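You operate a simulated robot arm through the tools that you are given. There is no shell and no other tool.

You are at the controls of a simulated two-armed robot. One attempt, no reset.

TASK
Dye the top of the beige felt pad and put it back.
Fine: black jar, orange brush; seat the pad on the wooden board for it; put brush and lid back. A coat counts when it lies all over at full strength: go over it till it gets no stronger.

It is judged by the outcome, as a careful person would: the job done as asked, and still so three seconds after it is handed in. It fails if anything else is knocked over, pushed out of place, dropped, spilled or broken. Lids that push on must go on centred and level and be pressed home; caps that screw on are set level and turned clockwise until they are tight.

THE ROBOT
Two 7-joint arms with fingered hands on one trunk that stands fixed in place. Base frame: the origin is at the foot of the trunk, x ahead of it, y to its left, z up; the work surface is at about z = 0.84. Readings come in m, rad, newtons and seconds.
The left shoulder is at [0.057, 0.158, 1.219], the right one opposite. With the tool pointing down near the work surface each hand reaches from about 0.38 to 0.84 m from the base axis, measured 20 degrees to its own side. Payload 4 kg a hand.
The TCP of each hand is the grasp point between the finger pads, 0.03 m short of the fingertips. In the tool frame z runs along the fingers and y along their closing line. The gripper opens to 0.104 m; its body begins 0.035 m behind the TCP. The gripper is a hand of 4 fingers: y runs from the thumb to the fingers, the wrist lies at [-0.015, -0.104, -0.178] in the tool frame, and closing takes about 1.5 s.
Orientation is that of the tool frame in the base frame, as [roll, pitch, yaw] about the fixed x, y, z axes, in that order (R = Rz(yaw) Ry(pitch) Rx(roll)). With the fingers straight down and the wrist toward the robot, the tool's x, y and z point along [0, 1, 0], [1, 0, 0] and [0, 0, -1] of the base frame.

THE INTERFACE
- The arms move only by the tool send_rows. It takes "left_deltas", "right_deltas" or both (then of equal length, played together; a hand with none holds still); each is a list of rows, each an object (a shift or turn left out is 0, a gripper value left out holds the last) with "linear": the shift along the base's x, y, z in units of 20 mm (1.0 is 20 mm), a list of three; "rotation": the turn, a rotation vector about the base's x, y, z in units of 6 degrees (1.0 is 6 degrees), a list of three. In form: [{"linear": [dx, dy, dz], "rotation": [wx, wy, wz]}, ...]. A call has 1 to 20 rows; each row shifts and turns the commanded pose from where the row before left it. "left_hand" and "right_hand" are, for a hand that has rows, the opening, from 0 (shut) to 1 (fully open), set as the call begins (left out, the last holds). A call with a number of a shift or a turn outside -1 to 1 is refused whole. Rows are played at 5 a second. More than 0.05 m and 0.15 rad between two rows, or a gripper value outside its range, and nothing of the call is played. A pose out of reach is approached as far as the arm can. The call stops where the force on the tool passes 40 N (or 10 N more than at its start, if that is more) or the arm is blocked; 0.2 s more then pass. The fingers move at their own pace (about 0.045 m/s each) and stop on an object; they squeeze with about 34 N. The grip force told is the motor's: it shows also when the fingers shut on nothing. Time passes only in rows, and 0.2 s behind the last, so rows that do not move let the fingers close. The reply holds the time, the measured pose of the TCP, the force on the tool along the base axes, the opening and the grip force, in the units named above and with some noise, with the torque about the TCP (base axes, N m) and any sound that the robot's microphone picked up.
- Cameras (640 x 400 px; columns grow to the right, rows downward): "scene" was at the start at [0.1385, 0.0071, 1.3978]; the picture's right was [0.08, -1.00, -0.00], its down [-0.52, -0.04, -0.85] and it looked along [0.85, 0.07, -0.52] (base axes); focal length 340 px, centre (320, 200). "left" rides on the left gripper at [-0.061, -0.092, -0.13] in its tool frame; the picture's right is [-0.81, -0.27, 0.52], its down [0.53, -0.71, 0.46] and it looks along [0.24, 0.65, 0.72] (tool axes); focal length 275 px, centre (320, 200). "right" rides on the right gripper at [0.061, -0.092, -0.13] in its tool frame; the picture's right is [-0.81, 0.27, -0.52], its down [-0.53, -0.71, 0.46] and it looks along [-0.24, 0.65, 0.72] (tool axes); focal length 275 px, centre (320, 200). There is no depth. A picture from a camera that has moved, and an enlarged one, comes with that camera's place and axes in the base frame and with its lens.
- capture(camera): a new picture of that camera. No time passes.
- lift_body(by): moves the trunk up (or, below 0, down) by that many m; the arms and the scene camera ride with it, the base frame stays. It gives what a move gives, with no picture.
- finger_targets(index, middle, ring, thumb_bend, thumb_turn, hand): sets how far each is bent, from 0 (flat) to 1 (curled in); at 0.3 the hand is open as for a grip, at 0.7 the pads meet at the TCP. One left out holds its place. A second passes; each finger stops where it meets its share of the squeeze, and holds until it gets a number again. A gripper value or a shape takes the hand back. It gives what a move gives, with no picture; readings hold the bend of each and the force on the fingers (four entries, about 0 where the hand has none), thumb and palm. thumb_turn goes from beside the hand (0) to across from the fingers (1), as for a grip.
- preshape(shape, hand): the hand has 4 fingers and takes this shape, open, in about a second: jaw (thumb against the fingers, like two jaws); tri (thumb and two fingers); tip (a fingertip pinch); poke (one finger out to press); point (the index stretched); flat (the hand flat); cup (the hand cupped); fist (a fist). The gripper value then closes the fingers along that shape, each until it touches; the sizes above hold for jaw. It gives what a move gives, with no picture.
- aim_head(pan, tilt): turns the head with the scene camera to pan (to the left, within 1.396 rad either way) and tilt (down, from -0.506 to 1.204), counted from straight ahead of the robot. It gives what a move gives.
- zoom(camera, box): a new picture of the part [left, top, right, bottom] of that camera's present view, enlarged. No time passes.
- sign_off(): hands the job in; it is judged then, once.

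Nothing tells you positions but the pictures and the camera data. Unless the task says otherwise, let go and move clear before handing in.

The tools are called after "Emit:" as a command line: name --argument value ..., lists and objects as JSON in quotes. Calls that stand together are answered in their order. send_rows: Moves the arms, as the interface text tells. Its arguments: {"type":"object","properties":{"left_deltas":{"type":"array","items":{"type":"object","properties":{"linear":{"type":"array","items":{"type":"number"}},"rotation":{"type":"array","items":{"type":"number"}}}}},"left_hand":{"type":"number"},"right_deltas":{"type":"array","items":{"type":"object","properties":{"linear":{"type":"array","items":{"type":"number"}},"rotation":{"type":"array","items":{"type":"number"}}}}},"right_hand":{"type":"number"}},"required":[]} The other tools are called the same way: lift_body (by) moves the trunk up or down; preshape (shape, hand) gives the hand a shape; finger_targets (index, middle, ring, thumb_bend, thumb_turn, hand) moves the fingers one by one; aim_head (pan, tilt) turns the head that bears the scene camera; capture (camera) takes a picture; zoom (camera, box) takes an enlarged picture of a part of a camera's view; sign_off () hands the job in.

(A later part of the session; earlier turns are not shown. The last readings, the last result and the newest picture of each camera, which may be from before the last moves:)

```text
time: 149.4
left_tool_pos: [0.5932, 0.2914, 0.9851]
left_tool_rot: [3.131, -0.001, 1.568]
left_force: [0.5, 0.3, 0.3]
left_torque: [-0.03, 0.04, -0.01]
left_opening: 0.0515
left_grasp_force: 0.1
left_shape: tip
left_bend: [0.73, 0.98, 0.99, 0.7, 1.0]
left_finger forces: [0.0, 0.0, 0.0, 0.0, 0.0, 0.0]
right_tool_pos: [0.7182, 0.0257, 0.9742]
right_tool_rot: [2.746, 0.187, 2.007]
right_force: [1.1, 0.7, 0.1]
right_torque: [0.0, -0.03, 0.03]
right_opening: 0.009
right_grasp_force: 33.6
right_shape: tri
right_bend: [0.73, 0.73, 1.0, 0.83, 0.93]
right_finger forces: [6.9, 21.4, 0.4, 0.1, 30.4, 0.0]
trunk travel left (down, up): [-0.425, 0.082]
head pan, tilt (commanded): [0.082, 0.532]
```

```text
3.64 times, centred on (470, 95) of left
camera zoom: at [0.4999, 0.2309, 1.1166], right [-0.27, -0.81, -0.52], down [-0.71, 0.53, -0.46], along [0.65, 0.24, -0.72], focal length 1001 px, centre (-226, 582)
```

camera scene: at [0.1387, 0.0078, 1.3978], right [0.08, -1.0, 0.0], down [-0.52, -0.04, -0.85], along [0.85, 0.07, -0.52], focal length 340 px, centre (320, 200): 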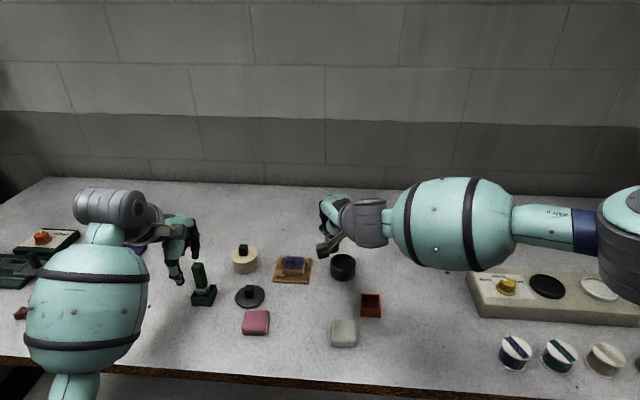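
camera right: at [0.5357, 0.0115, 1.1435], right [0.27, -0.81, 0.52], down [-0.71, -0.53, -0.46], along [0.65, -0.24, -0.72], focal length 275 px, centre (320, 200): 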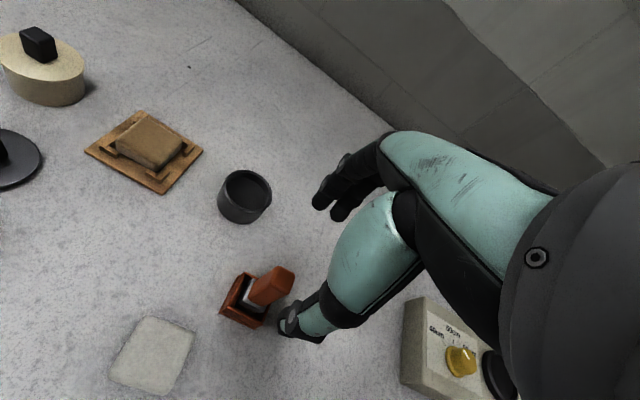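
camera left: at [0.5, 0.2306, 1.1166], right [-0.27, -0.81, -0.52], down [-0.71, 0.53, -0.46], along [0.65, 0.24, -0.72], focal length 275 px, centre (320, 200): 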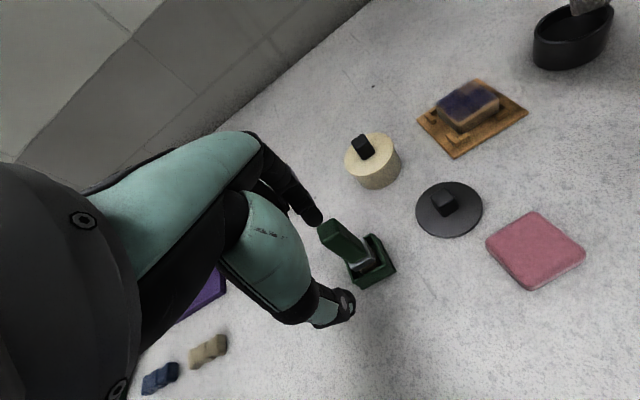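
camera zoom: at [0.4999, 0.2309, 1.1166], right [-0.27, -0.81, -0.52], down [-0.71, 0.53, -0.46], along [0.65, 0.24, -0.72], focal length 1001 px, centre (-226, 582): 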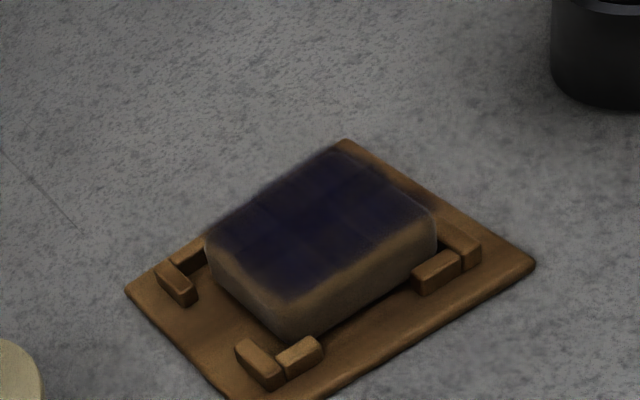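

Pass three looks the same as pass two — no stronger in the middle. The edges show slightly softer borders, so I'll re-dip once more and give the left, right and front edges an extra going-over.

Emit:
send_rows --right_deltas '[{"linear": [0.16, -0.35, 0]}, {"linear": [0.16, -0.35, 0]}, {"linear": [0.16, -0.35, 0]}, {"linear": [0.12, 0, -0.7]}, {"linear": [0, 0, -0.7]}, {"linear": [0, 0, -0.5]}, {"linear": [0, 0, -0.3]}, {"linear": [0, 0, -0.2]}, {"linear": [0, 0, -0.1]}, {"linear": [0, 0, -0.1]}, {"linear": [0, 0, 0]}]'

Emit:
zoom --camera "right" --box '[215, 150, 385, 330]'

```text
time: 151.8
left_tool_pos: [0.5925, 0.2911, 0.9857]
left_tool_rot: [3.131, -0.003, 1.568]
left_force: [-0.2, 0.2, 0.6]
left_torque: [0.01, 0.0, 0.0]
left_opening: 0.0518
left_grasp_force: 0.0
left_shape: tip
left_bend: [0.73, 0.98, 0.99, 0.7, 1.0]
left_finger forces: [0.0, 0.0, 0.0, 0.0, 0.1, 0.0]
right_tool_pos: [0.73, 0.0044, 0.9203]
right_tool_rot: [2.747, 0.188, 2.005]
right_force: [-0.2, 0.3, 0.0]
right_torque: [-0.03, -0.04, 0.0]
right_opening: 0.0091
right_grasp_force: 33.5
right_shape: tri
right_bend: [0.73, 0.73, 1.0, 0.83, 0.93]
right_finger forces: [7.1, 21.3, 0.5, 0.0, 30.3, 0.0]
trunk travel left (down, up): [-0.425, 0.082]
head pan, tilt (commanded): [0.082, 0.532]
```

```text
2.22 times, centred on (300, 240) of right
camera zoom: at [0.5745, 0.0171, 0.9951], right [0.34, -0.6, 0.72], down [-0.16, -0.8, -0.58], along [0.93, 0.08, -0.37], focal length 612 px, centre (364, 111)
```

zoom: 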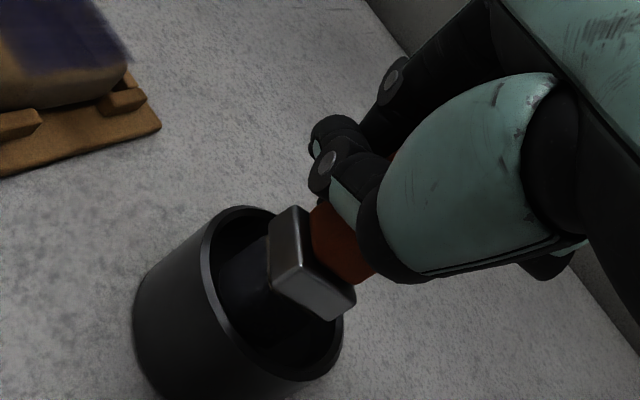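

Emit:
send_rows --right_deltas '[{"linear": [0, 0, -0.1]}, {"linear": [0, 0, -0.08]}, {"linear": [0, 0, 0]}]'

```text
time: 152.6
left_tool_pos: [0.5914, 0.2918, 0.9851]
left_tool_rot: [3.13, -0.001, 1.569]
left_force: [-0.8, 0.2, -0.7]
left_torque: [0.0, -0.03, 0.01]
left_opening: 0.0519
left_grasp_force: 0.1
left_shape: tip
left_bend: [0.73, 0.98, 0.99, 0.7, 1.0]
left_finger forces: [0.0, 0.0, 0.1, 0.0, 0.0, 0.0]
right_tool_pos: [0.7304, 0.0045, 0.9205]
right_tool_rot: [2.744, 0.189, 2.004]
right_force: [1.7, -1.7, 9.0]
right_torque: [-0.06, -0.12, 0.0]
right_opening: 0.0091
right_grasp_force: 34.7
right_shape: tri
right_bend: [0.73, 0.73, 1.0, 0.83, 0.93]
right_finger forces: [7.2, 23.0, 0.1, 0.1, 31.0, 0.0]
trunk travel left (down, up): [-0.425, 0.082]
head pan, tilt (commanded): [0.082, 0.532]
```

Emit:
send_rows --right_deltas '[{"linear": [0, 0, 0.4]}, {"linear": [0, 0, 0.7]}, {"linear": [0, 0, 0.7]}, {"linear": [0, 0, 0.7]}, {"linear": [0, 0, 0.3]}, {"linear": [0, 0, 0]}, {"linear": [0.1, 0.73, 0]}, {"linear": [0.1, 0.73, 0]}, {"linear": [0.1, 0.73, 0]}, {"linear": [0.1, 0.73, 0]}, {"linear": [0.1, 0.73, 0]}, {"linear": [0.1, 0.73, -0.3]}, {"linear": [0, 0, -0.8]}, {"linear": [0, 0, -0.7]}, {"linear": [0, 0, -0.6]}, {"linear": [0, 0, -0.12]}, {"linear": [0, 0, 0]}]'

Emit:
zoom --camera "left" --box '[410, 20, 530, 130]'

```text
time: 156.2
left_tool_pos: [0.5928, 0.2916, 0.9854]
left_tool_rot: [3.127, 0.0, 1.568]
left_force: [0.0, 0.0, 0.5]
left_torque: [0.02, 0.01, -0.03]
left_opening: 0.0518
left_grasp_force: 0.0
left_shape: tip
left_bend: [0.73, 0.98, 0.99, 0.7, 1.0]
left_finger forces: [0.1, 0.0, 0.0, 0.0, 0.1, 0.1]
right_tool_pos: [0.7427, 0.0948, 0.9248]
right_tool_rot: [2.743, 0.186, 2.006]
right_force: [0.1, 0.5, 9.1]
right_torque: [-0.02, -0.06, 0.02]
right_opening: 0.0089
right_grasp_force: 33.4
right_shape: tri
right_bend: [0.73, 0.73, 1.0, 0.83, 0.93]
right_finger forces: [7.2, 20.8, 0.4, 0.0, 31.3, 0.0]
trunk travel left (down, up): [-0.425, 0.082]
head pan, tilt (commanded): [0.082, 0.532]
```

```text
3.64 times, centred on (470, 75) of left
camera zoom: at [0.4991, 0.2305, 1.1172], right [-0.27, -0.81, -0.52], down [-0.71, 0.53, -0.46], along [0.65, 0.24, -0.72], focal length 1001 px, centre (-226, 654)
```

zoom: 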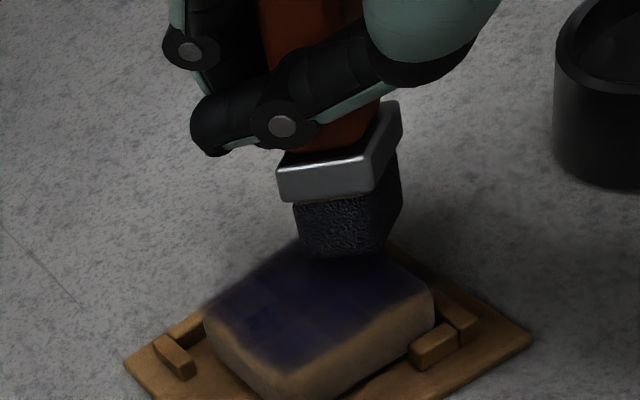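

Emit:
send_rows --right_deltas '[{"linear": [-0.36, 0, 0.01]}, {"linear": [-0.36, 0, 0]}, {"linear": [-0.36, 0, 0]}, {"linear": [-0.36, 0, 0]}, {"linear": [-0.36, 0, 0]}, {"linear": [-0.36, 0, 0]}, {"linear": [0, 0, 0.5]}, {"linear": [0.6, 0.25, 0]}, {"linear": [0.6, 0.25, 0]}, {"linear": [0, 0, -0.5]}, {"linear": [-0.32, 0, 0]}, {"linear": [-0.32, 0, 0]}, {"linear": [-0.32, 0, 0]}, {"linear": [-0.3, 0, 0]}, {"linear": [0, 0, 0]}]'

Emit:
zoom --camera "left" --box '[410, 20, 530, 130]'

```text
time: 159.4
left_tool_pos: [0.5924, 0.2913, 0.985]
left_tool_rot: [3.129, -0.001, 1.569]
left_force: [0.3, -0.2, 0.5]
left_torque: [0.02, 0.02, -0.02]
left_opening: 0.0517
left_grasp_force: 0.0
left_shape: tip
left_bend: [0.73, 0.98, 0.99, 0.7, 1.0]
left_finger forces: [0.0, 0.1, 0.1, 0.0, 0.0, 0.1]
right_tool_pos: [0.6962, 0.1026, 0.9253]
right_tool_rot: [2.745, 0.188, 2.003]
right_force: [2.8, -0.6, 4.9]
right_torque: [-0.02, -0.18, 0.04]
right_opening: 0.0087
right_grasp_force: 34.5
right_shape: tri
right_bend: [0.73, 0.73, 1.0, 0.83, 0.93]
right_finger forces: [8.2, 21.0, 0.4, 0.0, 11.6, 0.1]
trunk travel left (down, up): [-0.425, 0.082]
head pan, tilt (commanded): [0.082, 0.532]
```

```text
3.64 times, centred on (470, 75) of left
camera zoom: at [0.4998, 0.2303, 1.1168], right [-0.27, -0.81, -0.52], down [-0.71, 0.53, -0.46], along [0.65, 0.24, -0.72], focal length 1001 px, centre (-226, 654)
```

zoom: 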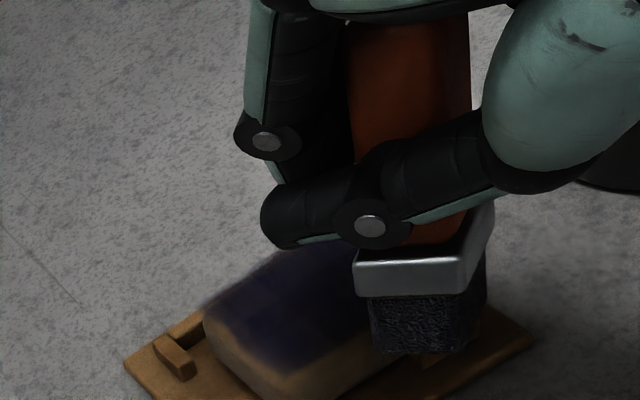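

Emit:
send_rows --right_deltas '[{"linear": [0, 0, 0.5]}, {"linear": [0.6, 0.25, 0]}, {"linear": [0.6, 0.25, 0]}, {"linear": [0, 0, 0]}]'

Emit:
zoom --camera "left" --box '[410, 20, 530, 130]'

```text
time: 160.4
left_tool_pos: [0.5937, 0.2915, 0.9854]
left_tool_rot: [3.13, -0.001, 1.568]
left_force: [0.2, -0.1, -0.2]
left_torque: [0.0, -0.04, 0.01]
left_opening: 0.0518
left_grasp_force: 0.1
left_shape: tip
left_bend: [0.73, 0.98, 0.99, 0.7, 1.0]
left_finger forces: [0.1, 0.0, 0.0, 0.1, 0.1, 0.0]
right_tool_pos: [0.7205, 0.1157, 0.9347]
right_tool_rot: [2.745, 0.187, 2.006]
right_force: [-0.1, -0.1, -0.1]
right_torque: [0.03, 0.0, -0.02]
right_opening: 0.0087
right_grasp_force: 33.9
right_shape: tri
right_bend: [0.73, 0.73, 1.0, 0.83, 0.93]
right_finger forces: [6.7, 20.3, 0.8, 0.0, 11.4, 0.0]
trunk travel left (down, up): [-0.425, 0.082]
head pan, tilt (commanded): [0.082, 0.532]
```

```text
3.64 times, centred on (470, 75) of left
camera zoom: at [0.4998, 0.23, 1.1169], right [-0.27, -0.81, -0.52], down [-0.71, 0.53, -0.46], along [0.65, 0.24, -0.72], focal length 1001 px, centre (-226, 654)
```

zoom: 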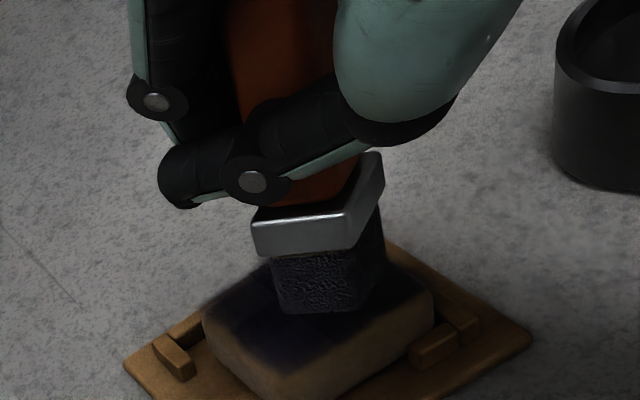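

Emit:
send_rows --right_deltas '[{"linear": [0, 0, -0.5]}, {"linear": [-0.32, 0, 0]}, {"linear": [-0.32, 0, 0]}, {"linear": [-0.32, 0, 0]}, {"linear": [-0.3, 0, 0]}, {"linear": [0, 0, 0.5]}, {"linear": [0.6, 0.25, 0]}, {"linear": [0.6, 0.25, 0]}, {"linear": [0, 0, -0.5]}, {"linear": [-0.32, 0, 0]}, {"linear": [-0.32, 0, 0]}, {"linear": [-0.32, 0, 0]}, {"linear": [-0.3, 0, 0]}, {"linear": [0, 0, 0]}]'

Emit:
zoom --camera "left" --box '[410, 20, 530, 130]'

```text
time: 163.4
left_tool_pos: [0.5934, 0.2912, 0.9847]
left_tool_rot: [3.131, 0.0, 1.569]
left_force: [1.0, 0.2, 0.1]
left_torque: [-0.02, 0.01, 0.0]
left_opening: 0.0518
left_grasp_force: 0.1
left_shape: tip
left_bend: [0.73, 0.98, 0.99, 0.7, 1.0]
left_finger forces: [0.1, 0.0, 0.1, 0.0, 0.1, 0.0]
right_tool_pos: [0.694, 0.1254, 0.924]
right_tool_rot: [2.749, 0.187, 2.006]
right_force: [0.2, 0.5, -1.0]
right_torque: [0.01, -0.04, -0.02]
right_opening: 0.0089
right_grasp_force: 34.6
right_shape: tri
right_bend: [0.73, 0.73, 1.0, 0.83, 0.93]
right_finger forces: [6.3, 19.8, 0.8, 0.1, 11.5, 0.1]
trunk travel left (down, up): [-0.425, 0.082]
head pan, tilt (commanded): [0.082, 0.532]
```

```text
3.64 times, centred on (470, 75) of left
camera zoom: at [0.5003, 0.2305, 1.1165], right [-0.27, -0.81, -0.52], down [-0.71, 0.53, -0.46], along [0.65, 0.24, -0.72], focal length 1001 px, centre (-226, 654)
```

zoom: 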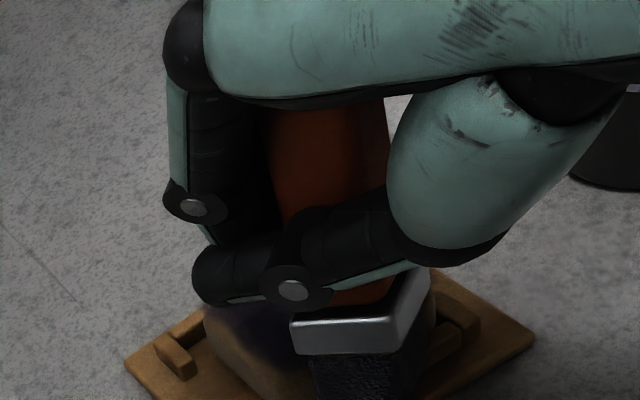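

Emit:
send_rows --right_deltas '[{"linear": [0, 0, 0.5]}, {"linear": [0.8, 0.25, 0]}, {"linear": [0.8, 0.25, 0]}, {"linear": [0.6, 0.1, 0]}, {"linear": [0, 0, -0.5]}, {"linear": [0, 0, -0.06]}, {"linear": [0, 0, 0]}]'

Emit:
zoom --camera "left" --box '[410, 20, 530, 130]'

```text
time: 165.0
left_tool_pos: [0.5922, 0.2901, 0.9855]
left_tool_rot: [3.13, 0.0, 1.57]
left_force: [-0.2, 0.1, -0.7]
left_torque: [-0.01, -0.01, 0.0]
left_opening: 0.0517
left_grasp_force: 0.1
left_shape: tip
left_bend: [0.73, 0.98, 0.99, 0.7, 1.0]
left_finger forces: [0.0, 0.1, 0.0, 0.1, 0.0, 0.0]
right_tool_pos: [0.7428, 0.1371, 0.925]
right_tool_rot: [2.742, 0.187, 2.005]
right_force: [-0.3, 0.1, 8.0]
right_torque: [0.0, -0.09, 0.03]
right_opening: 0.0088
right_grasp_force: 34.1
right_shape: tri
right_bend: [0.73, 0.73, 1.0, 0.83, 0.93]
right_finger forces: [6.6, 20.2, 0.7, 0.0, 12.4, 0.1]
trunk travel left (down, up): [-0.425, 0.082]
head pan, tilt (commanded): [0.082, 0.532]
```

```text
3.64 times, centred on (470, 75) of left
camera zoom: at [0.4991, 0.2303, 1.1172], right [-0.27, -0.81, -0.52], down [-0.71, 0.53, -0.46], along [0.65, 0.24, -0.72], focal length 1001 px, centre (-226, 654)
```

zoom: 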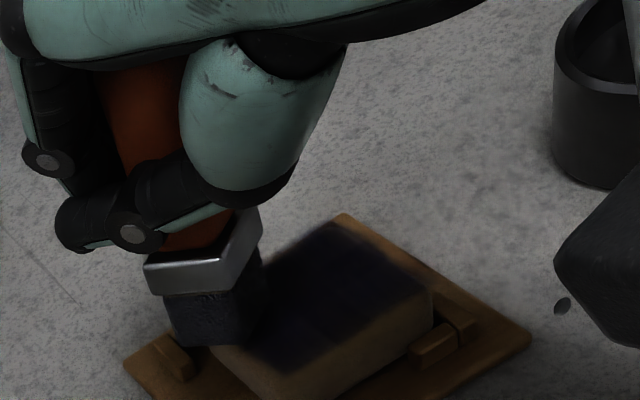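

Emit:
send_rows --right_deltas '[{"linear": [-0.34, -0.02, 0.01]}, {"linear": [-0.34, -0.02, 0]}, {"linear": [-0.34, 0, 0]}, {"linear": [-0.34, 0, 0]}, {"linear": [-0.34, 0, 0]}, {"linear": [-0.34, 0, 0]}, {"linear": [0, 0, 0.6]}, {"linear": [0.1, -0.4, 0.8]}, {"linear": [0.2, -0.9, 0.8]}, {"linear": [0.2, -1, 0.3]}, {"linear": [0.2, -1, 0]}, {"linear": [0.2, -1, 0]}, {"linear": [0, -1, 0]}, {"linear": [0, 0, 0]}]'

Emit:
zoom --camera "left" --box '[440, 70, 500, 125]'

Emit:
zoom --camera "scene" --box '[278, 248, 312, 278]'

Emit:
zoom --camera "scene" --box '[270, 200, 390, 300]'

```text
time: 168.0
left_tool_pos: [0.5917, 0.2922, 0.9848]
left_tool_rot: [3.13, 0.0, 1.569]
left_force: [-1.3, -0.2, -0.1]
left_torque: [-0.03, -0.01, -0.02]
left_opening: 0.0515
left_grasp_force: 0.1
left_shape: tip
left_bend: [0.73, 0.98, 0.99, 0.7, 1.0]
left_finger forces: [0.0, 0.0, 0.0, 0.1, 0.0, 0.0]
right_tool_pos: [0.7159, 0.0292, 0.9741]
right_tool_rot: [2.749, 0.189, 2.006]
right_force: [-0.8, -0.8, 0.9]
right_torque: [0.0, 0.0, 0.01]
right_opening: 0.0086
right_grasp_force: 34.3
right_shape: tri
right_bend: [0.73, 0.73, 1.0, 0.83, 0.93]
right_finger forces: [6.3, 19.3, 1.0, 0.0, 11.7, 0.0]
trunk travel left (down, up): [-0.425, 0.082]
head pan, tilt (commanded): [0.082, 0.532]
```

```text
7.27 times, centred on (470, 98) of left
camera zoom: at [0.4999, 0.2309, 1.1166], right [-0.27, -0.81, -0.52], down [-0.71, 0.53, -0.46], along [0.65, 0.24, -0.72], focal length 2002 px, centre (-771, 946)
```

zoom: 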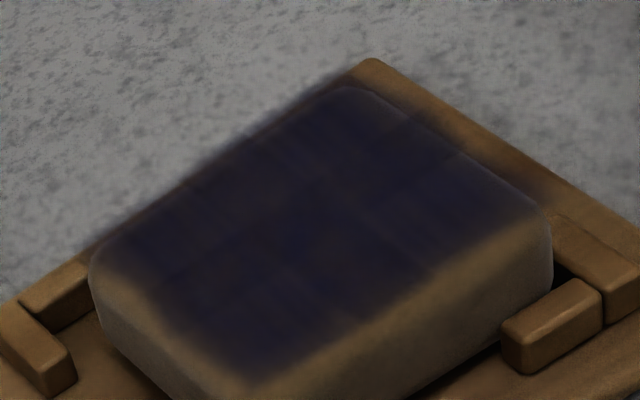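

```text
13.33 times, centred on (295, 263) of scene
camera zoom: at [0.1387, 0.0078, 1.3978], right [0.08, -1.0, 0.0], down [-0.52, -0.04, -0.85], along [0.85, 0.07, -0.52], focal length 4531 px, centre (653, -640)
```

zoom: 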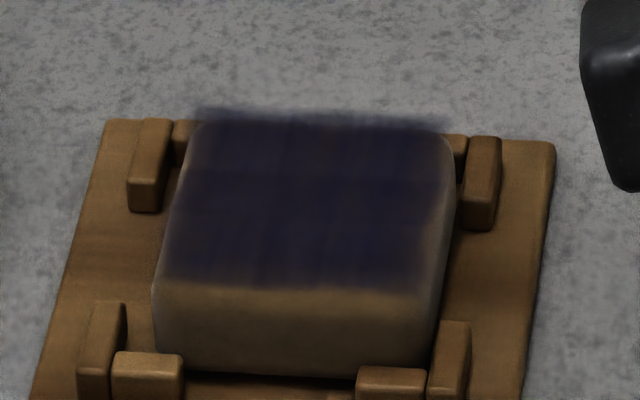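

```text
4.00 times, centred on (330, 250) of scene
camera zoom: at [0.1387, 0.0078, 1.3978], right [0.08, -1.0, 0.0], down [-0.52, -0.04, -0.85], along [0.85, 0.07, -0.52], focal length 1359 px, centre (280, 0)
```

zoom: 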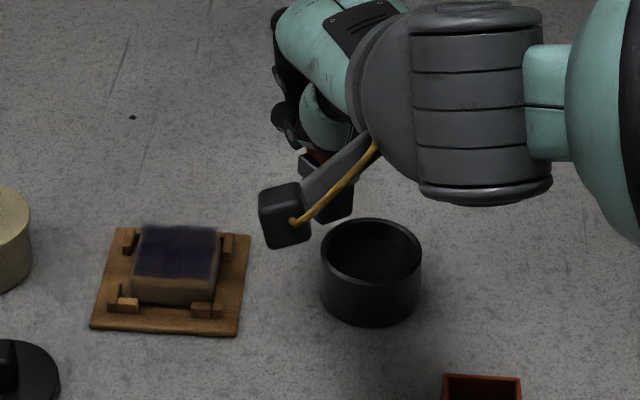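

The coat shows no further change — it's at full strength and covers the top. Now the brush goes back: I'll move it over its tray, turning it −36° so its square head lines up.

Emit:
send_rows --right_deltas '[{"linear": [0, 0, 1]}, {"linear": [-0.5, -0.55, 0.3], "rotation": [0, 0, -0.75]}, {"linear": [-0.5, -0.55, 0], "rotation": [0, 0, -0.75]}, {"linear": [-0.5, -0.55, 0], "rotation": [0, 0, -0.75]}, {"linear": [-0.5, -0.55, 0], "rotation": [0, 0, -0.75]}, {"linear": [-0.5, -0.55, 0], "rotation": [0, 0, -0.75]}, {"linear": [-0.5, -0.55, 0], "rotation": [0, 0, -0.75]}, {"linear": [-0.5, -0.55, 0], "rotation": [0, 0, -0.75]}, {"linear": [-0.5, -0.55, 0], "rotation": [0, 0, -0.75]}, {"linear": [0, 0, 0]}]'

Emit:
zoom --camera "scene" --box '[310, 200, 430, 330]'

Emit:
zoom --camera "right" --box '[200, 150, 400, 350]'

Emit:
capture --camera "left"

```text
time: 170.2
left_tool_pos: [0.5937, 0.2912, 0.9839]
left_tool_rot: [3.132, 0.001, 1.568]
left_force: [0.3, -0.2, -0.1]
left_torque: [0.01, 0.04, -0.01]
left_opening: 0.0519
left_grasp_force: 0.0
left_shape: tip
left_bend: [0.73, 0.98, 0.99, 0.7, 1.0]
left_finger forces: [0.1, 0.0, 0.0, 0.0, 0.0, 0.0]
right_tool_pos: [0.6345, -0.0597, 0.9994]
right_tool_rot: [2.748, 0.19, 1.377]
right_force: [-0.1, -0.3, 0.6]
right_torque: [-0.03, -0.02, 0.0]
right_opening: 0.0084
right_grasp_force: 34.1
right_shape: tri
right_bend: [0.73, 0.73, 1.0, 0.83, 0.93]
right_finger forces: [5.7, 19.1, 1.1, 0.1, 10.2, 0.0]
trunk travel left (down, up): [-0.425, 0.082]
head pan, tilt (commanded): [0.082, 0.532]
```

```text
3.08 times, centred on (370, 265) of scene
camera zoom: at [0.1388, 0.0072, 1.3978], right [0.08, -1.0, 0.0], down [-0.52, -0.04, -0.85], along [0.85, 0.07, -0.52], focal length 1046 px, centre (166, 0)
```

zoom: 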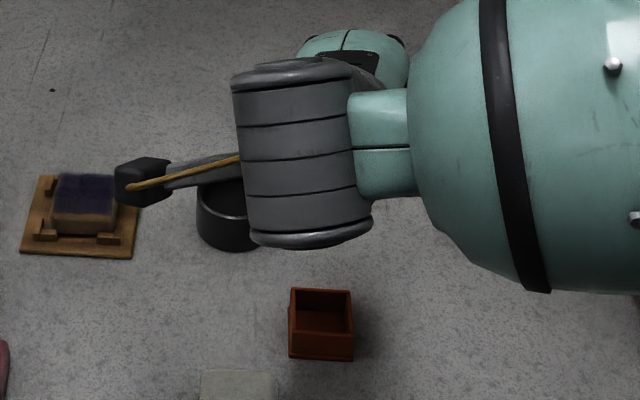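

```text
2.00 times, centred on (300, 250) of right
camera zoom: at [0.5165, 0.0416, 1.0728], right [-0.08, -0.68, 0.72], down [-0.6, -0.55, -0.58], along [0.8, -0.48, -0.37], focal length 551 px, centre (360, 100)
```

zoom: 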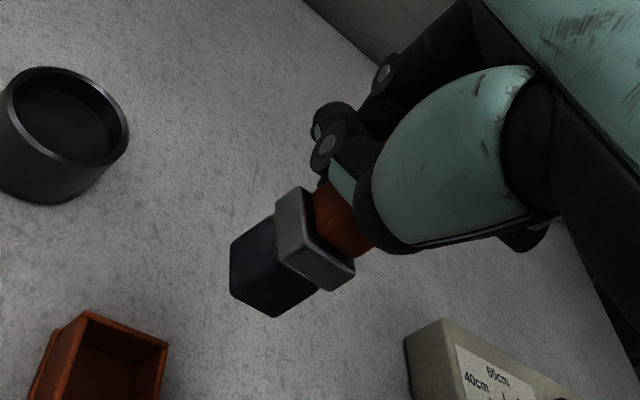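

```text
taken
camera left: at [0.5001, 0.2304, 1.1166], right [-0.27, -0.81, -0.52], down [-0.71, 0.53, -0.46], along [0.65, 0.24, -0.72], focal length 275 px, centre (320, 200)
```

left: 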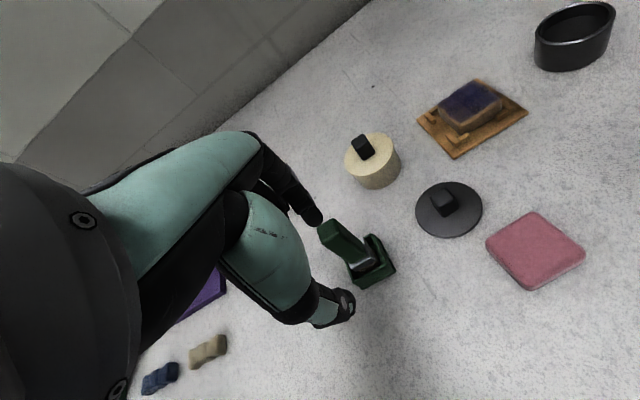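

The scene camera can't see past the wrist here, but the right camera shows the brush head square to the axes and directly below the TCP. I'll shift ≈(−5, +3.5) mm to centre over the tray and lower to just above the rim.

Emit:
send_rows --right_deltas '[{"linear": [-0.25, 0.18, -0.6]}, {"linear": [0, 0, -0.8]}, {"linear": [0, 0, -0.8]}, {"linear": [0, 0, -0.6]}, {"linear": [0, 0, 0]}]'

Emit:
zoom --camera "right" --box '[180, 180, 360, 380]'

Emit:
zoom --camera "scene" --box '[320, 230, 420, 330]'

```text
time: 171.4
left_tool_pos: [0.5938, 0.2908, 0.9861]
left_tool_rot: [3.133, -0.001, 1.57]
left_force: [-0.1, -0.2, -0.1]
left_torque: [-0.01, 0.0, -0.02]
left_opening: 0.0519
left_grasp_force: 0.1
left_shape: tip
left_bend: [0.73, 0.98, 0.99, 0.7, 1.0]
left_finger forces: [0.0, 0.0, 0.1, 0.0, 0.0, 0.1]
right_tool_pos: [0.6305, -0.056, 0.9438]
right_tool_rot: [2.746, 0.186, 1.377]
right_force: [0.4, -0.5, -0.2]
right_torque: [0.03, 0.0, -0.01]
right_opening: 0.0088
right_grasp_force: 34.0
right_shape: tri
right_bend: [0.73, 0.73, 1.0, 0.83, 0.93]
right_finger forces: [5.5, 19.0, 1.0, 0.1, 10.0, 0.0]
trunk travel left (down, up): [-0.425, 0.082]
head pan, tilt (commanded): [0.082, 0.532]
```

```text
2.00 times, centred on (270, 280) of right
camera zoom: at [0.5112, 0.0451, 1.018], right [-0.08, -0.68, 0.72], down [-0.6, -0.55, -0.58], along [0.8, -0.48, -0.37], focal length 551 px, centre (420, 40)
```

zoom: 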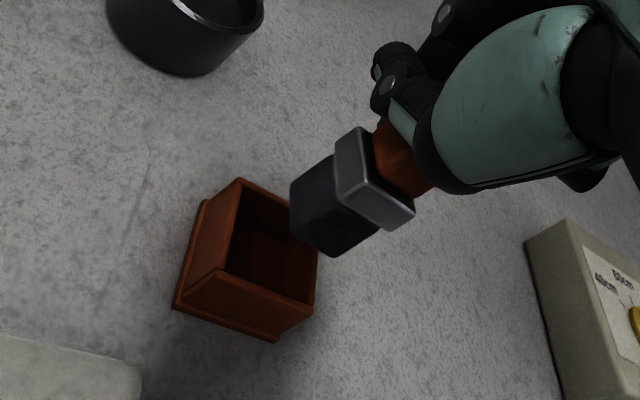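

```text
4.00 times, centred on (370, 280) of scene
camera zoom: at [0.1387, 0.007, 1.3978], right [0.08, -1.0, 0.0], down [-0.52, -0.04, -0.85], along [0.85, 0.07, -0.52], focal length 1359 px, centre (120, -120)
```

zoom: 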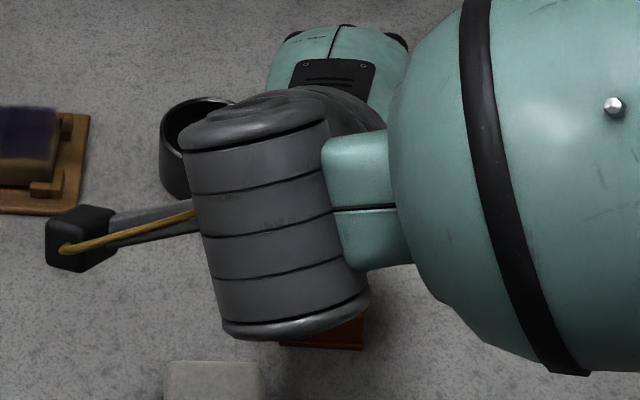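

Emit:
send_rows --right_deltas '[{"linear": [0.04, 0.04, -0.3]}, {"linear": [0, 0, -0.4]}, {"linear": [0, 0, 0]}]'

Emit:
zoom --camera "right" --box '[200, 190, 340, 340]'

```text
time: 172.2
left_tool_pos: [0.5937, 0.2921, 0.984]
left_tool_rot: [3.13, 0.001, 1.569]
left_force: [0.3, -0.1, -0.1]
left_torque: [-0.01, 0.03, 0.0]
left_opening: 0.0519
left_grasp_force: 0.1
left_shape: tip
left_bend: [0.73, 0.98, 0.99, 0.7, 1.0]
left_finger forces: [0.1, 0.0, 0.1, 0.0, 0.1, 0.0]
right_tool_pos: [0.6311, -0.0562, 0.9297]
right_tool_rot: [2.746, 0.189, 1.375]
right_force: [0.5, -0.5, -0.1]
right_torque: [-0.01, -0.03, 0.01]
right_opening: 0.0087
right_grasp_force: 34.3
right_shape: tri
right_bend: [0.73, 0.73, 1.0, 0.83, 0.93]
right_finger forces: [5.5, 19.0, 1.2, 0.0, 10.1, 0.0]
trunk travel left (down, up): [-0.425, 0.082]
head pan, tilt (commanded): [0.082, 0.532]
```

```text
2.67 times, centred on (270, 265) of right
camera zoom: at [0.5124, 0.0457, 1.0028], right [-0.08, -0.68, 0.72], down [-0.6, -0.55, -0.58], along [0.8, -0.48, -0.37], focal length 734 px, centre (453, 27)
```

zoom: 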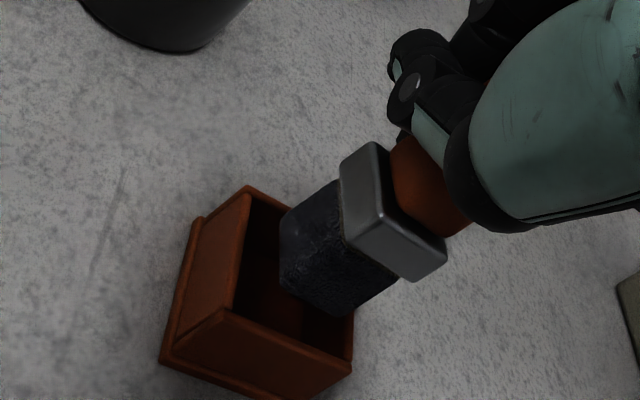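

Brush is just above the tray opening and within ~2 mm of centre. Small correction, then lower into it.

Emit:
send_rows --right_deltas '[{"linear": [0.08, -0.06, -0.2]}, {"linear": [0, 0, -0.25]}, {"linear": [0, 0, -0.2]}, {"linear": [0, 0, 0]}]'

Emit:
zoom --camera "right" --box '[200, 190, 340, 340]'

```text
time: 173.2
left_tool_pos: [0.5929, 0.2916, 0.9845]
left_tool_rot: [3.132, 0.0, 1.569]
left_force: [-0.5, 0.3, 0.8]
left_torque: [0.04, 0.02, -0.01]
left_opening: 0.0516
left_grasp_force: 0.1
left_shape: tip
left_bend: [0.73, 0.98, 0.99, 0.7, 1.0]
left_finger forces: [0.0, 0.0, 0.0, 0.0, 0.0, 0.1]
right_tool_pos: [0.6314, -0.0566, 0.9154]
right_tool_rot: [2.747, 0.187, 1.379]
right_force: [0.0, 0.8, -0.4]
right_torque: [0.02, 0.02, -0.02]
right_opening: 0.0086
right_grasp_force: 34.0
right_shape: tri
right_bend: [0.73, 0.73, 1.0, 0.83, 0.93]
right_finger forces: [5.6, 19.1, 1.0, 0.0, 10.1, 0.0]
trunk travel left (down, up): [-0.425, 0.082]
head pan, tilt (commanded): [0.082, 0.532]
```

```text
2.67 times, centred on (270, 265) of right
camera zoom: at [0.5135, 0.0445, 0.9891], right [-0.08, -0.68, 0.72], down [-0.6, -0.55, -0.58], along [0.8, -0.48, -0.37], focal length 734 px, centre (453, 27)
```

zoom: 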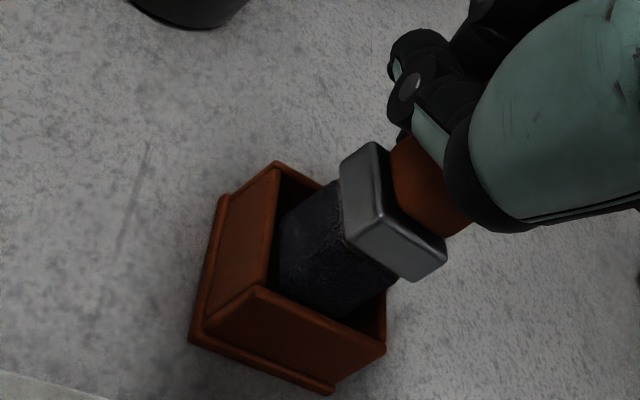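

Emit:
send_rows --right_deltas '[{"linear": [0, -0.04, -0.15]}, {"linear": [0, 0, -0.15]}, {"linear": [0, 0, -0.1]}, {"linear": [0, 0, 0]}]'

Emit:
zoom --camera "right" --box '[200, 190, 340, 340]'

```text
time: 174.2
left_tool_pos: [0.5941, 0.2912, 0.9857]
left_tool_rot: [3.13, 0.0, 1.569]
left_force: [1.3, 0.0, -0.1]
left_torque: [0.01, 0.02, 0.01]
left_opening: 0.0515
left_grasp_force: 0.0
left_shape: tip
left_bend: [0.73, 0.98, 0.99, 0.7, 1.0]
left_finger forces: [0.0, 0.1, 0.0, 0.0, 0.0, 0.0]
right_tool_pos: [0.6323, -0.0578, 0.9073]
right_tool_rot: [2.747, 0.188, 1.376]
right_force: [0.1, 0.1, 0.1]
right_torque: [-0.01, -0.03, 0.0]
right_opening: 0.0086
right_grasp_force: 33.5
right_shape: tri
right_bend: [0.73, 0.73, 1.0, 0.83, 0.93]
right_finger forces: [5.6, 19.1, 1.2, 0.0, 10.0, 0.0]
trunk travel left (down, up): [-0.425, 0.082]
head pan, tilt (commanded): [0.082, 0.532]
```

```text
2.67 times, centred on (270, 265) of right
camera zoom: at [0.5145, 0.0445, 0.9808], right [-0.08, -0.68, 0.72], down [-0.6, -0.55, -0.58], along [0.8, -0.48, -0.37], focal length 734 px, centre (453, 27)
```

zoom: 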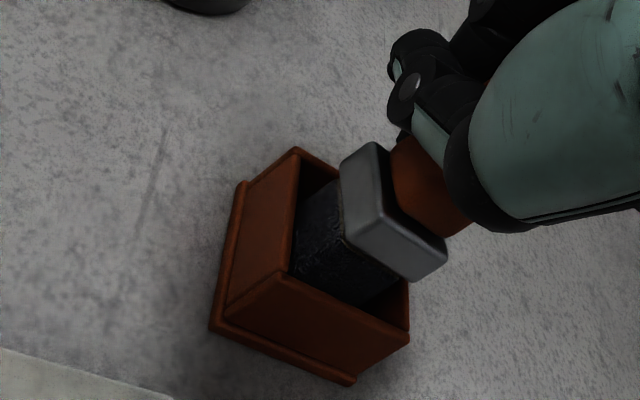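

Emit:
send_rows --right_deltas '[{"linear": [0, 0, -0.1]}, {"linear": [0, 0, -0.1]}, {"linear": [0, 0, 0]}]'

Emit:
zoom --camera "right" --box '[200, 190, 340, 340]'

```text
time: 175.0
left_tool_pos: [0.5932, 0.2904, 0.9859]
left_tool_rot: [3.131, 0.0, 1.568]
left_force: [0.0, -0.5, 0.6]
left_torque: [-0.01, 0.0, -0.02]
left_opening: 0.0518
left_grasp_force: 0.1
left_shape: tip
left_bend: [0.73, 0.98, 0.99, 0.7, 1.0]
left_finger forces: [0.0, 0.1, 0.0, 0.0, 0.0, 0.1]
right_tool_pos: [0.6316, -0.0576, 0.9038]
right_tool_rot: [2.747, 0.19, 1.376]
right_force: [0.9, 0.4, -0.9]
right_torque: [-0.01, 0.0, 0.01]
right_opening: 0.0086
right_grasp_force: 34.0
right_shape: tri
right_bend: [0.73, 0.73, 1.0, 0.83, 0.93]
right_finger forces: [5.6, 19.0, 1.1, 0.0, 9.9, 0.0]
trunk travel left (down, up): [-0.425, 0.082]
head pan, tilt (commanded): [0.082, 0.532]
```

```text
2.67 times, centred on (270, 265) of right
camera zoom: at [0.5138, 0.0444, 0.9773], right [-0.08, -0.68, 0.72], down [-0.6, -0.55, -0.58], along [0.8, -0.48, -0.37], focal length 734 px, centre (453, 27)
```

zoom: 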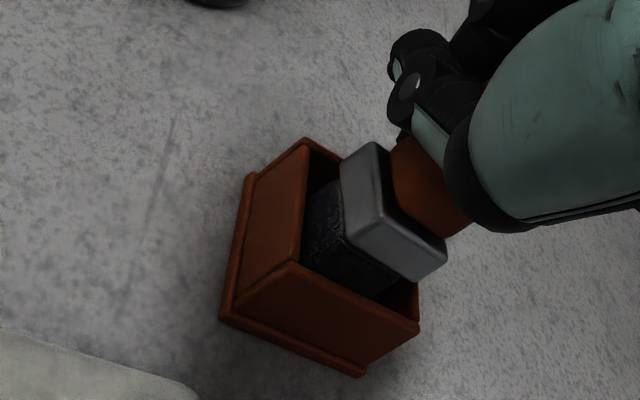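

Emit:
send_rows --right_deltas '[{"linear": [0, 0, -0.1]}, {"linear": [0, 0, -0.1]}, {"linear": [0, 0, 0]}]'

```text
time: 175.8
left_tool_pos: [0.5921, 0.2913, 0.9858]
left_tool_rot: [3.129, -0.002, 1.57]
left_force: [-0.2, -0.1, -0.6]
left_torque: [0.0, 0.0, 0.0]
left_opening: 0.0516
left_grasp_force: 0.0
left_shape: tip
left_bend: [0.73, 0.98, 0.99, 0.7, 1.0]
left_finger forces: [0.0, 0.0, 0.0, 0.1, 0.0, 0.0]
right_tool_pos: [0.6329, -0.0579, 0.9019]
right_tool_rot: [2.745, 0.188, 1.375]
right_force: [0.0, 0.0, 9.8]
right_torque: [-0.04, -0.03, -0.01]
right_opening: 0.0089
right_grasp_force: 34.3
right_shape: tri
right_bend: [0.74, 0.74, 1.0, 0.83, 0.93]
right_finger forces: [5.4, 20.1, 0.7, 0.0, 11.8, 0.0]
trunk travel left (down, up): [-0.425, 0.082]
head pan, tilt (commanded): [0.082, 0.532]
```

The brush rests on the tray floor. I'll relax the pressure slightly and open the fingers.

Emit:
send_rows --right_deltas '[{"linear": [0, 0, 0.08]}, {"linear": [0, 0, 0]}]'

Emit:
send_rows --right_deltas '[{"linear": [0, 0, 0]}, {"linear": [0, 0, 0]}, {"linear": [0, 0, 0]}]' --right_hand 0.3

Emit:
zoom --camera "right" --box '[200, 150, 360, 340]'

```text
time: 176.4
left_tool_pos: [0.5924, 0.292, 0.9865]
left_tool_rot: [3.127, 0.001, 1.569]
left_force: [0.1, 0.6, -0.2]
left_torque: [-0.01, 0.01, 0.05]
left_opening: 0.0516
left_grasp_force: 0.1
left_shape: tip
left_bend: [0.73, 0.98, 0.99, 0.7, 1.0]
left_finger forces: [0.1, 0.0, 0.1, 0.0, 0.0, 0.0]
right_tool_pos: [0.6308, -0.057, 0.9015]
right_tool_rot: [2.745, 0.186, 1.378]
right_force: [1.6, 0.5, 6.8]
right_torque: [0.0, -0.11, -0.01]
right_opening: 0.0091
right_grasp_force: 33.9
right_shape: tri
right_bend: [0.74, 0.74, 1.0, 0.83, 0.93]
right_finger forces: [7.2, 18.2, 1.3, 0.0, 9.7, 0.1]
trunk travel left (down, up): [-0.425, 0.082]
head pan, tilt (commanded): [0.082, 0.532]
```

```text
time: 177.2
left_tool_pos: [0.5926, 0.2925, 0.9846]
left_tool_rot: [3.129, 0.0, 1.569]
left_force: [1.1, -0.5, 0.8]
left_torque: [0.01, -0.02, -0.02]
left_opening: 0.0519
left_grasp_force: 0.0
left_shape: tip
left_bend: [0.73, 0.98, 0.99, 0.7, 1.0]
left_finger forces: [0.1, 0.1, 0.0, 0.0, 0.1, 0.1]
right_tool_pos: [0.6305, -0.0549, 0.9026]
right_tool_rot: [2.745, 0.187, 1.377]
right_force: [6.3, 13.7, 11.1]
right_torque: [0.51, -0.36, -0.1]
right_opening: 0.0275
right_grasp_force: 0.1
right_shape: tri
right_bend: [0.74, 0.54, 0.99, 0.84, 0.93]
right_finger forces: [0.0, 0.0, 5.4, 0.0, 23.6, 0.0]
trunk travel left (down, up): [-0.425, 0.082]
head pan, tilt (commanded): [0.082, 0.532]
```

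```text
2.11 times, centred on (280, 245) of right
camera zoom: at [0.5129, 0.0463, 0.9757], right [-0.08, -0.69, 0.72], down [-0.6, -0.55, -0.58], along [0.8, -0.48, -0.37], focal length 580 px, centre (404, 105)
```

zoom: 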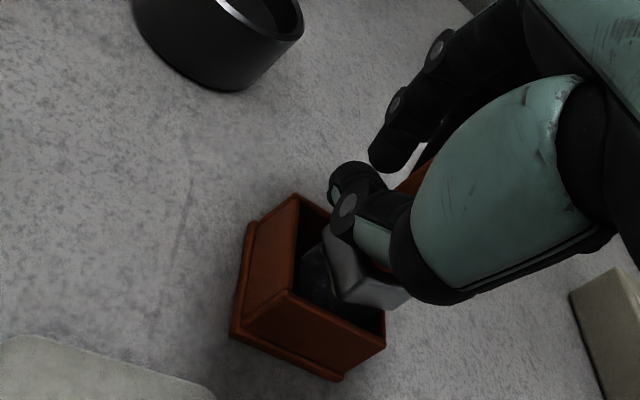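

The thumb tip is pushing onto the ferrule as it opens. I'll raise the hand slightly to relieve that before opening further.

Emit:
send_rows --right_deltas '[{"linear": [0, 0, 0.2]}, {"linear": [0, 0, 0.2]}, {"linear": [0, 0, 0]}]'

Emit:
zoom --camera "right" --box '[200, 150, 360, 340]'

Emit:
zoom --camera "scene" --box '[320, 230, 420, 330]'

```text
time: 178.0
left_tool_pos: [0.5935, 0.2918, 0.9849]
left_tool_rot: [3.132, -0.001, 1.568]
left_force: [0.8, 0.2, -1.0]
left_torque: [0.04, 0.0, 0.01]
left_opening: 0.0516
left_grasp_force: 0.0
left_shape: tip
left_bend: [0.73, 0.98, 0.99, 0.7, 1.0]
left_finger forces: [0.0, 0.0, 0.0, 0.0, 0.0, 0.1]
right_tool_pos: [0.6325, -0.0572, 0.9085]
right_tool_rot: [2.748, 0.19, 1.376]
right_force: [4.8, 7.2, 1.0]
right_torque: [0.52, -0.33, -0.02]
right_opening: 0.0293
right_grasp_force: 0.1
right_shape: tri
right_bend: [0.74, 0.54, 0.98, 0.81, 0.94]
right_finger forces: [0.0, 0.0, 6.4, 0.0, 16.6, 0.0]
trunk travel left (down, up): [-0.425, 0.082]
head pan, tilt (commanded): [0.082, 0.532]
```

```text
2.11 times, centred on (280, 245) of right
camera zoom: at [0.5133, 0.0451, 0.9828], right [-0.08, -0.68, 0.73], down [-0.6, -0.55, -0.58], along [0.8, -0.48, -0.37], focal length 580 px, centre (404, 105)
```

zoom: 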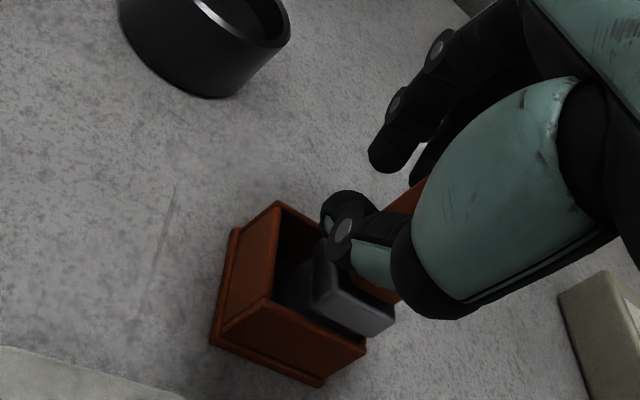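

```text
4.00 times, centred on (370, 280) of scene
camera zoom: at [0.1393, 0.0083, 1.3978], right [0.08, -1.0, 0.0], down [-0.52, -0.04, -0.85], along [0.85, 0.07, -0.52], focal length 1359 px, centre (120, -120)
```

zoom: 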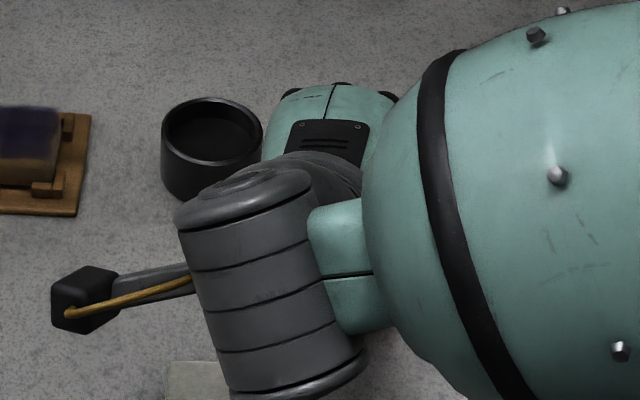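

The handle is now trapped between the thumb's side and the curled ring finger. I'll swing just the thumb sideways (away from the handle) to free it.

Emit:
finger_targets --hand "right" --thumb_turn 0.8

Emit:
zoom --camera "right" --box '[200, 150, 360, 340]'

```text
time: 179.0
left_tool_pos: [0.5925, 0.2912, 0.9869]
left_tool_rot: [3.132, -0.001, 1.567]
left_force: [0.4, 0.5, 0.8]
left_torque: [-0.01, 0.02, -0.01]
left_opening: 0.0516
left_grasp_force: 0.0
left_shape: tip
left_bend: [0.73, 0.98, 0.99, 0.7, 1.0]
left_finger forces: [0.1, 0.0, 0.0, 0.0, 0.0, 0.1]
right_tool_pos: [0.6312, -0.0571, 0.9099]
right_tool_rot: [2.746, 0.189, 1.376]
right_force: [-0.3, 0.3, -0.1]
right_torque: [-0.02, -0.02, 0.04]
right_opening: 0.0361
right_grasp_force: 0.1
right_shape: fingers
right_bend: [0.74, 0.54, 0.99, 0.74, 0.82]
right_finger forces: [0.0, 0.0, 0.1, 0.0, 0.0, 0.0]
trunk travel left (down, up): [-0.425, 0.082]
head pan, tilt (commanded): [0.082, 0.532]
```

```text
2.11 times, centred on (280, 245) of right
camera zoom: at [0.5132, 0.0444, 0.9834], right [-0.08, -0.68, 0.72], down [-0.6, -0.55, -0.58], along [0.8, -0.48, -0.37], focal length 580 px, centre (404, 105)
```

zoom: 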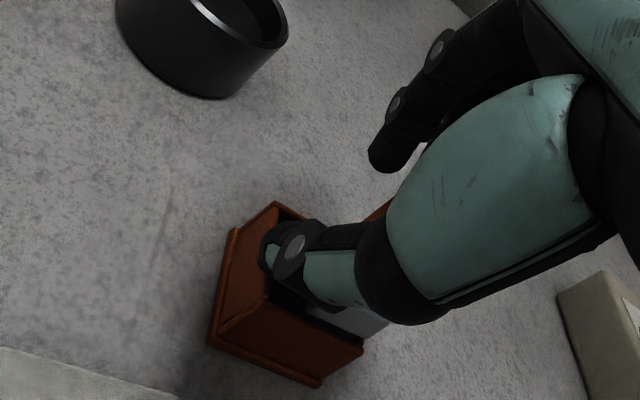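

The brush is free (all finger forces zero). I'll open index and middle, then rise straight up slowly.

Emit:
finger_targets --hand "right" --index 0.3 --middle 0.3 --thumb_turn 0.7

Emit:
zoom --camera "right" --box '[200, 150, 360, 340]'

```text
time: 180.0
left_tool_pos: [0.5934, 0.2914, 0.9839]
left_tool_rot: [3.131, 0.001, 1.57]
left_force: [0.3, -0.4, 0.4]
left_torque: [-0.02, 0.02, -0.02]
left_opening: 0.0518
left_grasp_force: 0.1
left_shape: tip
left_bend: [0.73, 0.98, 0.99, 0.7, 1.0]
left_finger forces: [0.1, 0.0, 0.0, 0.0, 0.2, 0.0]
right_tool_pos: [0.6322, -0.0578, 0.9095]
right_tool_rot: [2.747, 0.187, 1.377]
right_force: [-0.8, 0.2, 0.6]
right_torque: [-0.02, 0.02, 0.03]
right_opening: 0.075
right_grasp_force: 0.0
right_shape: fingers
right_bend: [0.3, 0.3, 0.99, 0.74, 0.72]
right_finger forces: [0.1, 0.0, 0.1, 0.0, 0.0, 0.0]
trunk travel left (down, up): [-0.425, 0.082]
head pan, tilt (commanded): [0.082, 0.532]
```

```text
2.11 times, centred on (280, 245) of right
camera zoom: at [0.5131, 0.0444, 0.9835], right [-0.08, -0.68, 0.72], down [-0.6, -0.55, -0.58], along [0.8, -0.48, -0.37], focal length 580 px, centre (404, 105)
```

zoom: 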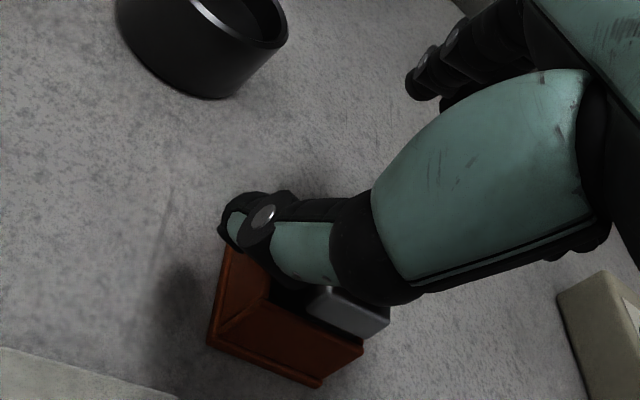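

Emit:
send_rows --right_deltas '[{"linear": [0, 0, 0.25]}, {"linear": [0, 0, 0.25]}, {"linear": [0, 0, 0.25]}, {"linear": [0, 0, 0]}]'

Emit:
zoom --camera "right" --box '[200, 150, 360, 340]'

```text
time: 181.0
left_tool_pos: [0.5931, 0.291, 0.984]
left_tool_rot: [3.132, 0.0, 1.569]
left_force: [0.6, -0.1, 0.6]
left_torque: [-0.01, 0.03, -0.01]
left_opening: 0.0517
left_grasp_force: 0.1
left_shape: tip
left_bend: [0.73, 0.98, 0.99, 0.7, 1.0]
left_finger forces: [0.1, 0.0, 0.1, 0.0, 0.1, 0.0]
right_tool_pos: [0.6335, -0.0576, 0.9261]
right_tool_rot: [2.746, 0.189, 1.376]
right_force: [0.1, 0.0, -0.9]
right_torque: [-0.01, -0.01, 0.01]
right_opening: 0.0752
right_grasp_force: 0.0
right_shape: fingers
right_bend: [0.3, 0.3, 0.99, 0.74, 0.72]
right_finger forces: [0.0, 0.1, 0.0, 0.0, 0.1, 0.0]
trunk travel left (down, up): [-0.425, 0.082]
head pan, tilt (commanded): [0.082, 0.532]
```

```text
2.11 times, centred on (280, 245) of right
camera zoom: at [0.5135, 0.0441, 0.9998], right [-0.08, -0.68, 0.72], down [-0.6, -0.55, -0.58], along [0.8, -0.48, -0.37], focal length 580 px, centre (404, 105)
```

zoom: 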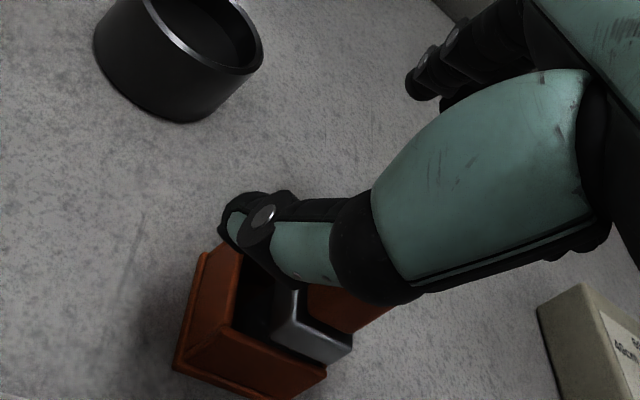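

Emit:
send_rows --right_deltas '[{"linear": [0, 0, 0.3]}, {"linear": [0, 0, 0.3]}, {"linear": [0, 0, 0.3]}, {"linear": [0, 0, 0.3]}, {"linear": [0, 0, 0]}]'

Emit:
zoom --camera "right" --box '[160, 150, 360, 380]'

```text
time: 182.2
left_tool_pos: [0.5926, 0.29, 0.9855]
left_tool_rot: [3.131, -0.001, 1.57]
left_force: [0.6, 0.7, 0.3]
left_torque: [0.01, 0.0, -0.04]
left_opening: 0.0517
left_grasp_force: 0.1
left_shape: tip
left_bend: [0.73, 0.98, 0.99, 0.7, 1.0]
left_finger forces: [0.1, 0.1, 0.0, 0.1, 0.1, 0.0]
right_tool_pos: [0.634, -0.0572, 0.9477]
right_tool_rot: [2.747, 0.186, 1.377]
right_force: [0.8, -0.5, -0.7]
right_torque: [0.0, -0.02, 0.02]
right_opening: 0.0751
right_grasp_force: 0.2
right_shape: fingers
right_bend: [0.3, 0.3, 0.99, 0.74, 0.72]
right_finger forces: [0.0, 0.1, 0.1, 0.1, 0.0, 0.0]
trunk travel left (down, up): [-0.425, 0.082]
head pan, tilt (commanded): [0.082, 0.532]
```

```text
1.74 times, centred on (260, 265) of right
camera zoom: at [0.5146, 0.0444, 1.0218], right [-0.08, -0.68, 0.72], down [-0.6, -0.55, -0.58], along [0.8, -0.48, -0.37], focal length 479 px, centre (424, 87)
```

zoom: 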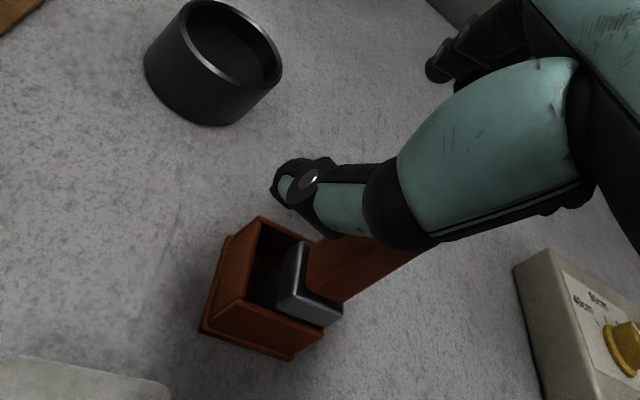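

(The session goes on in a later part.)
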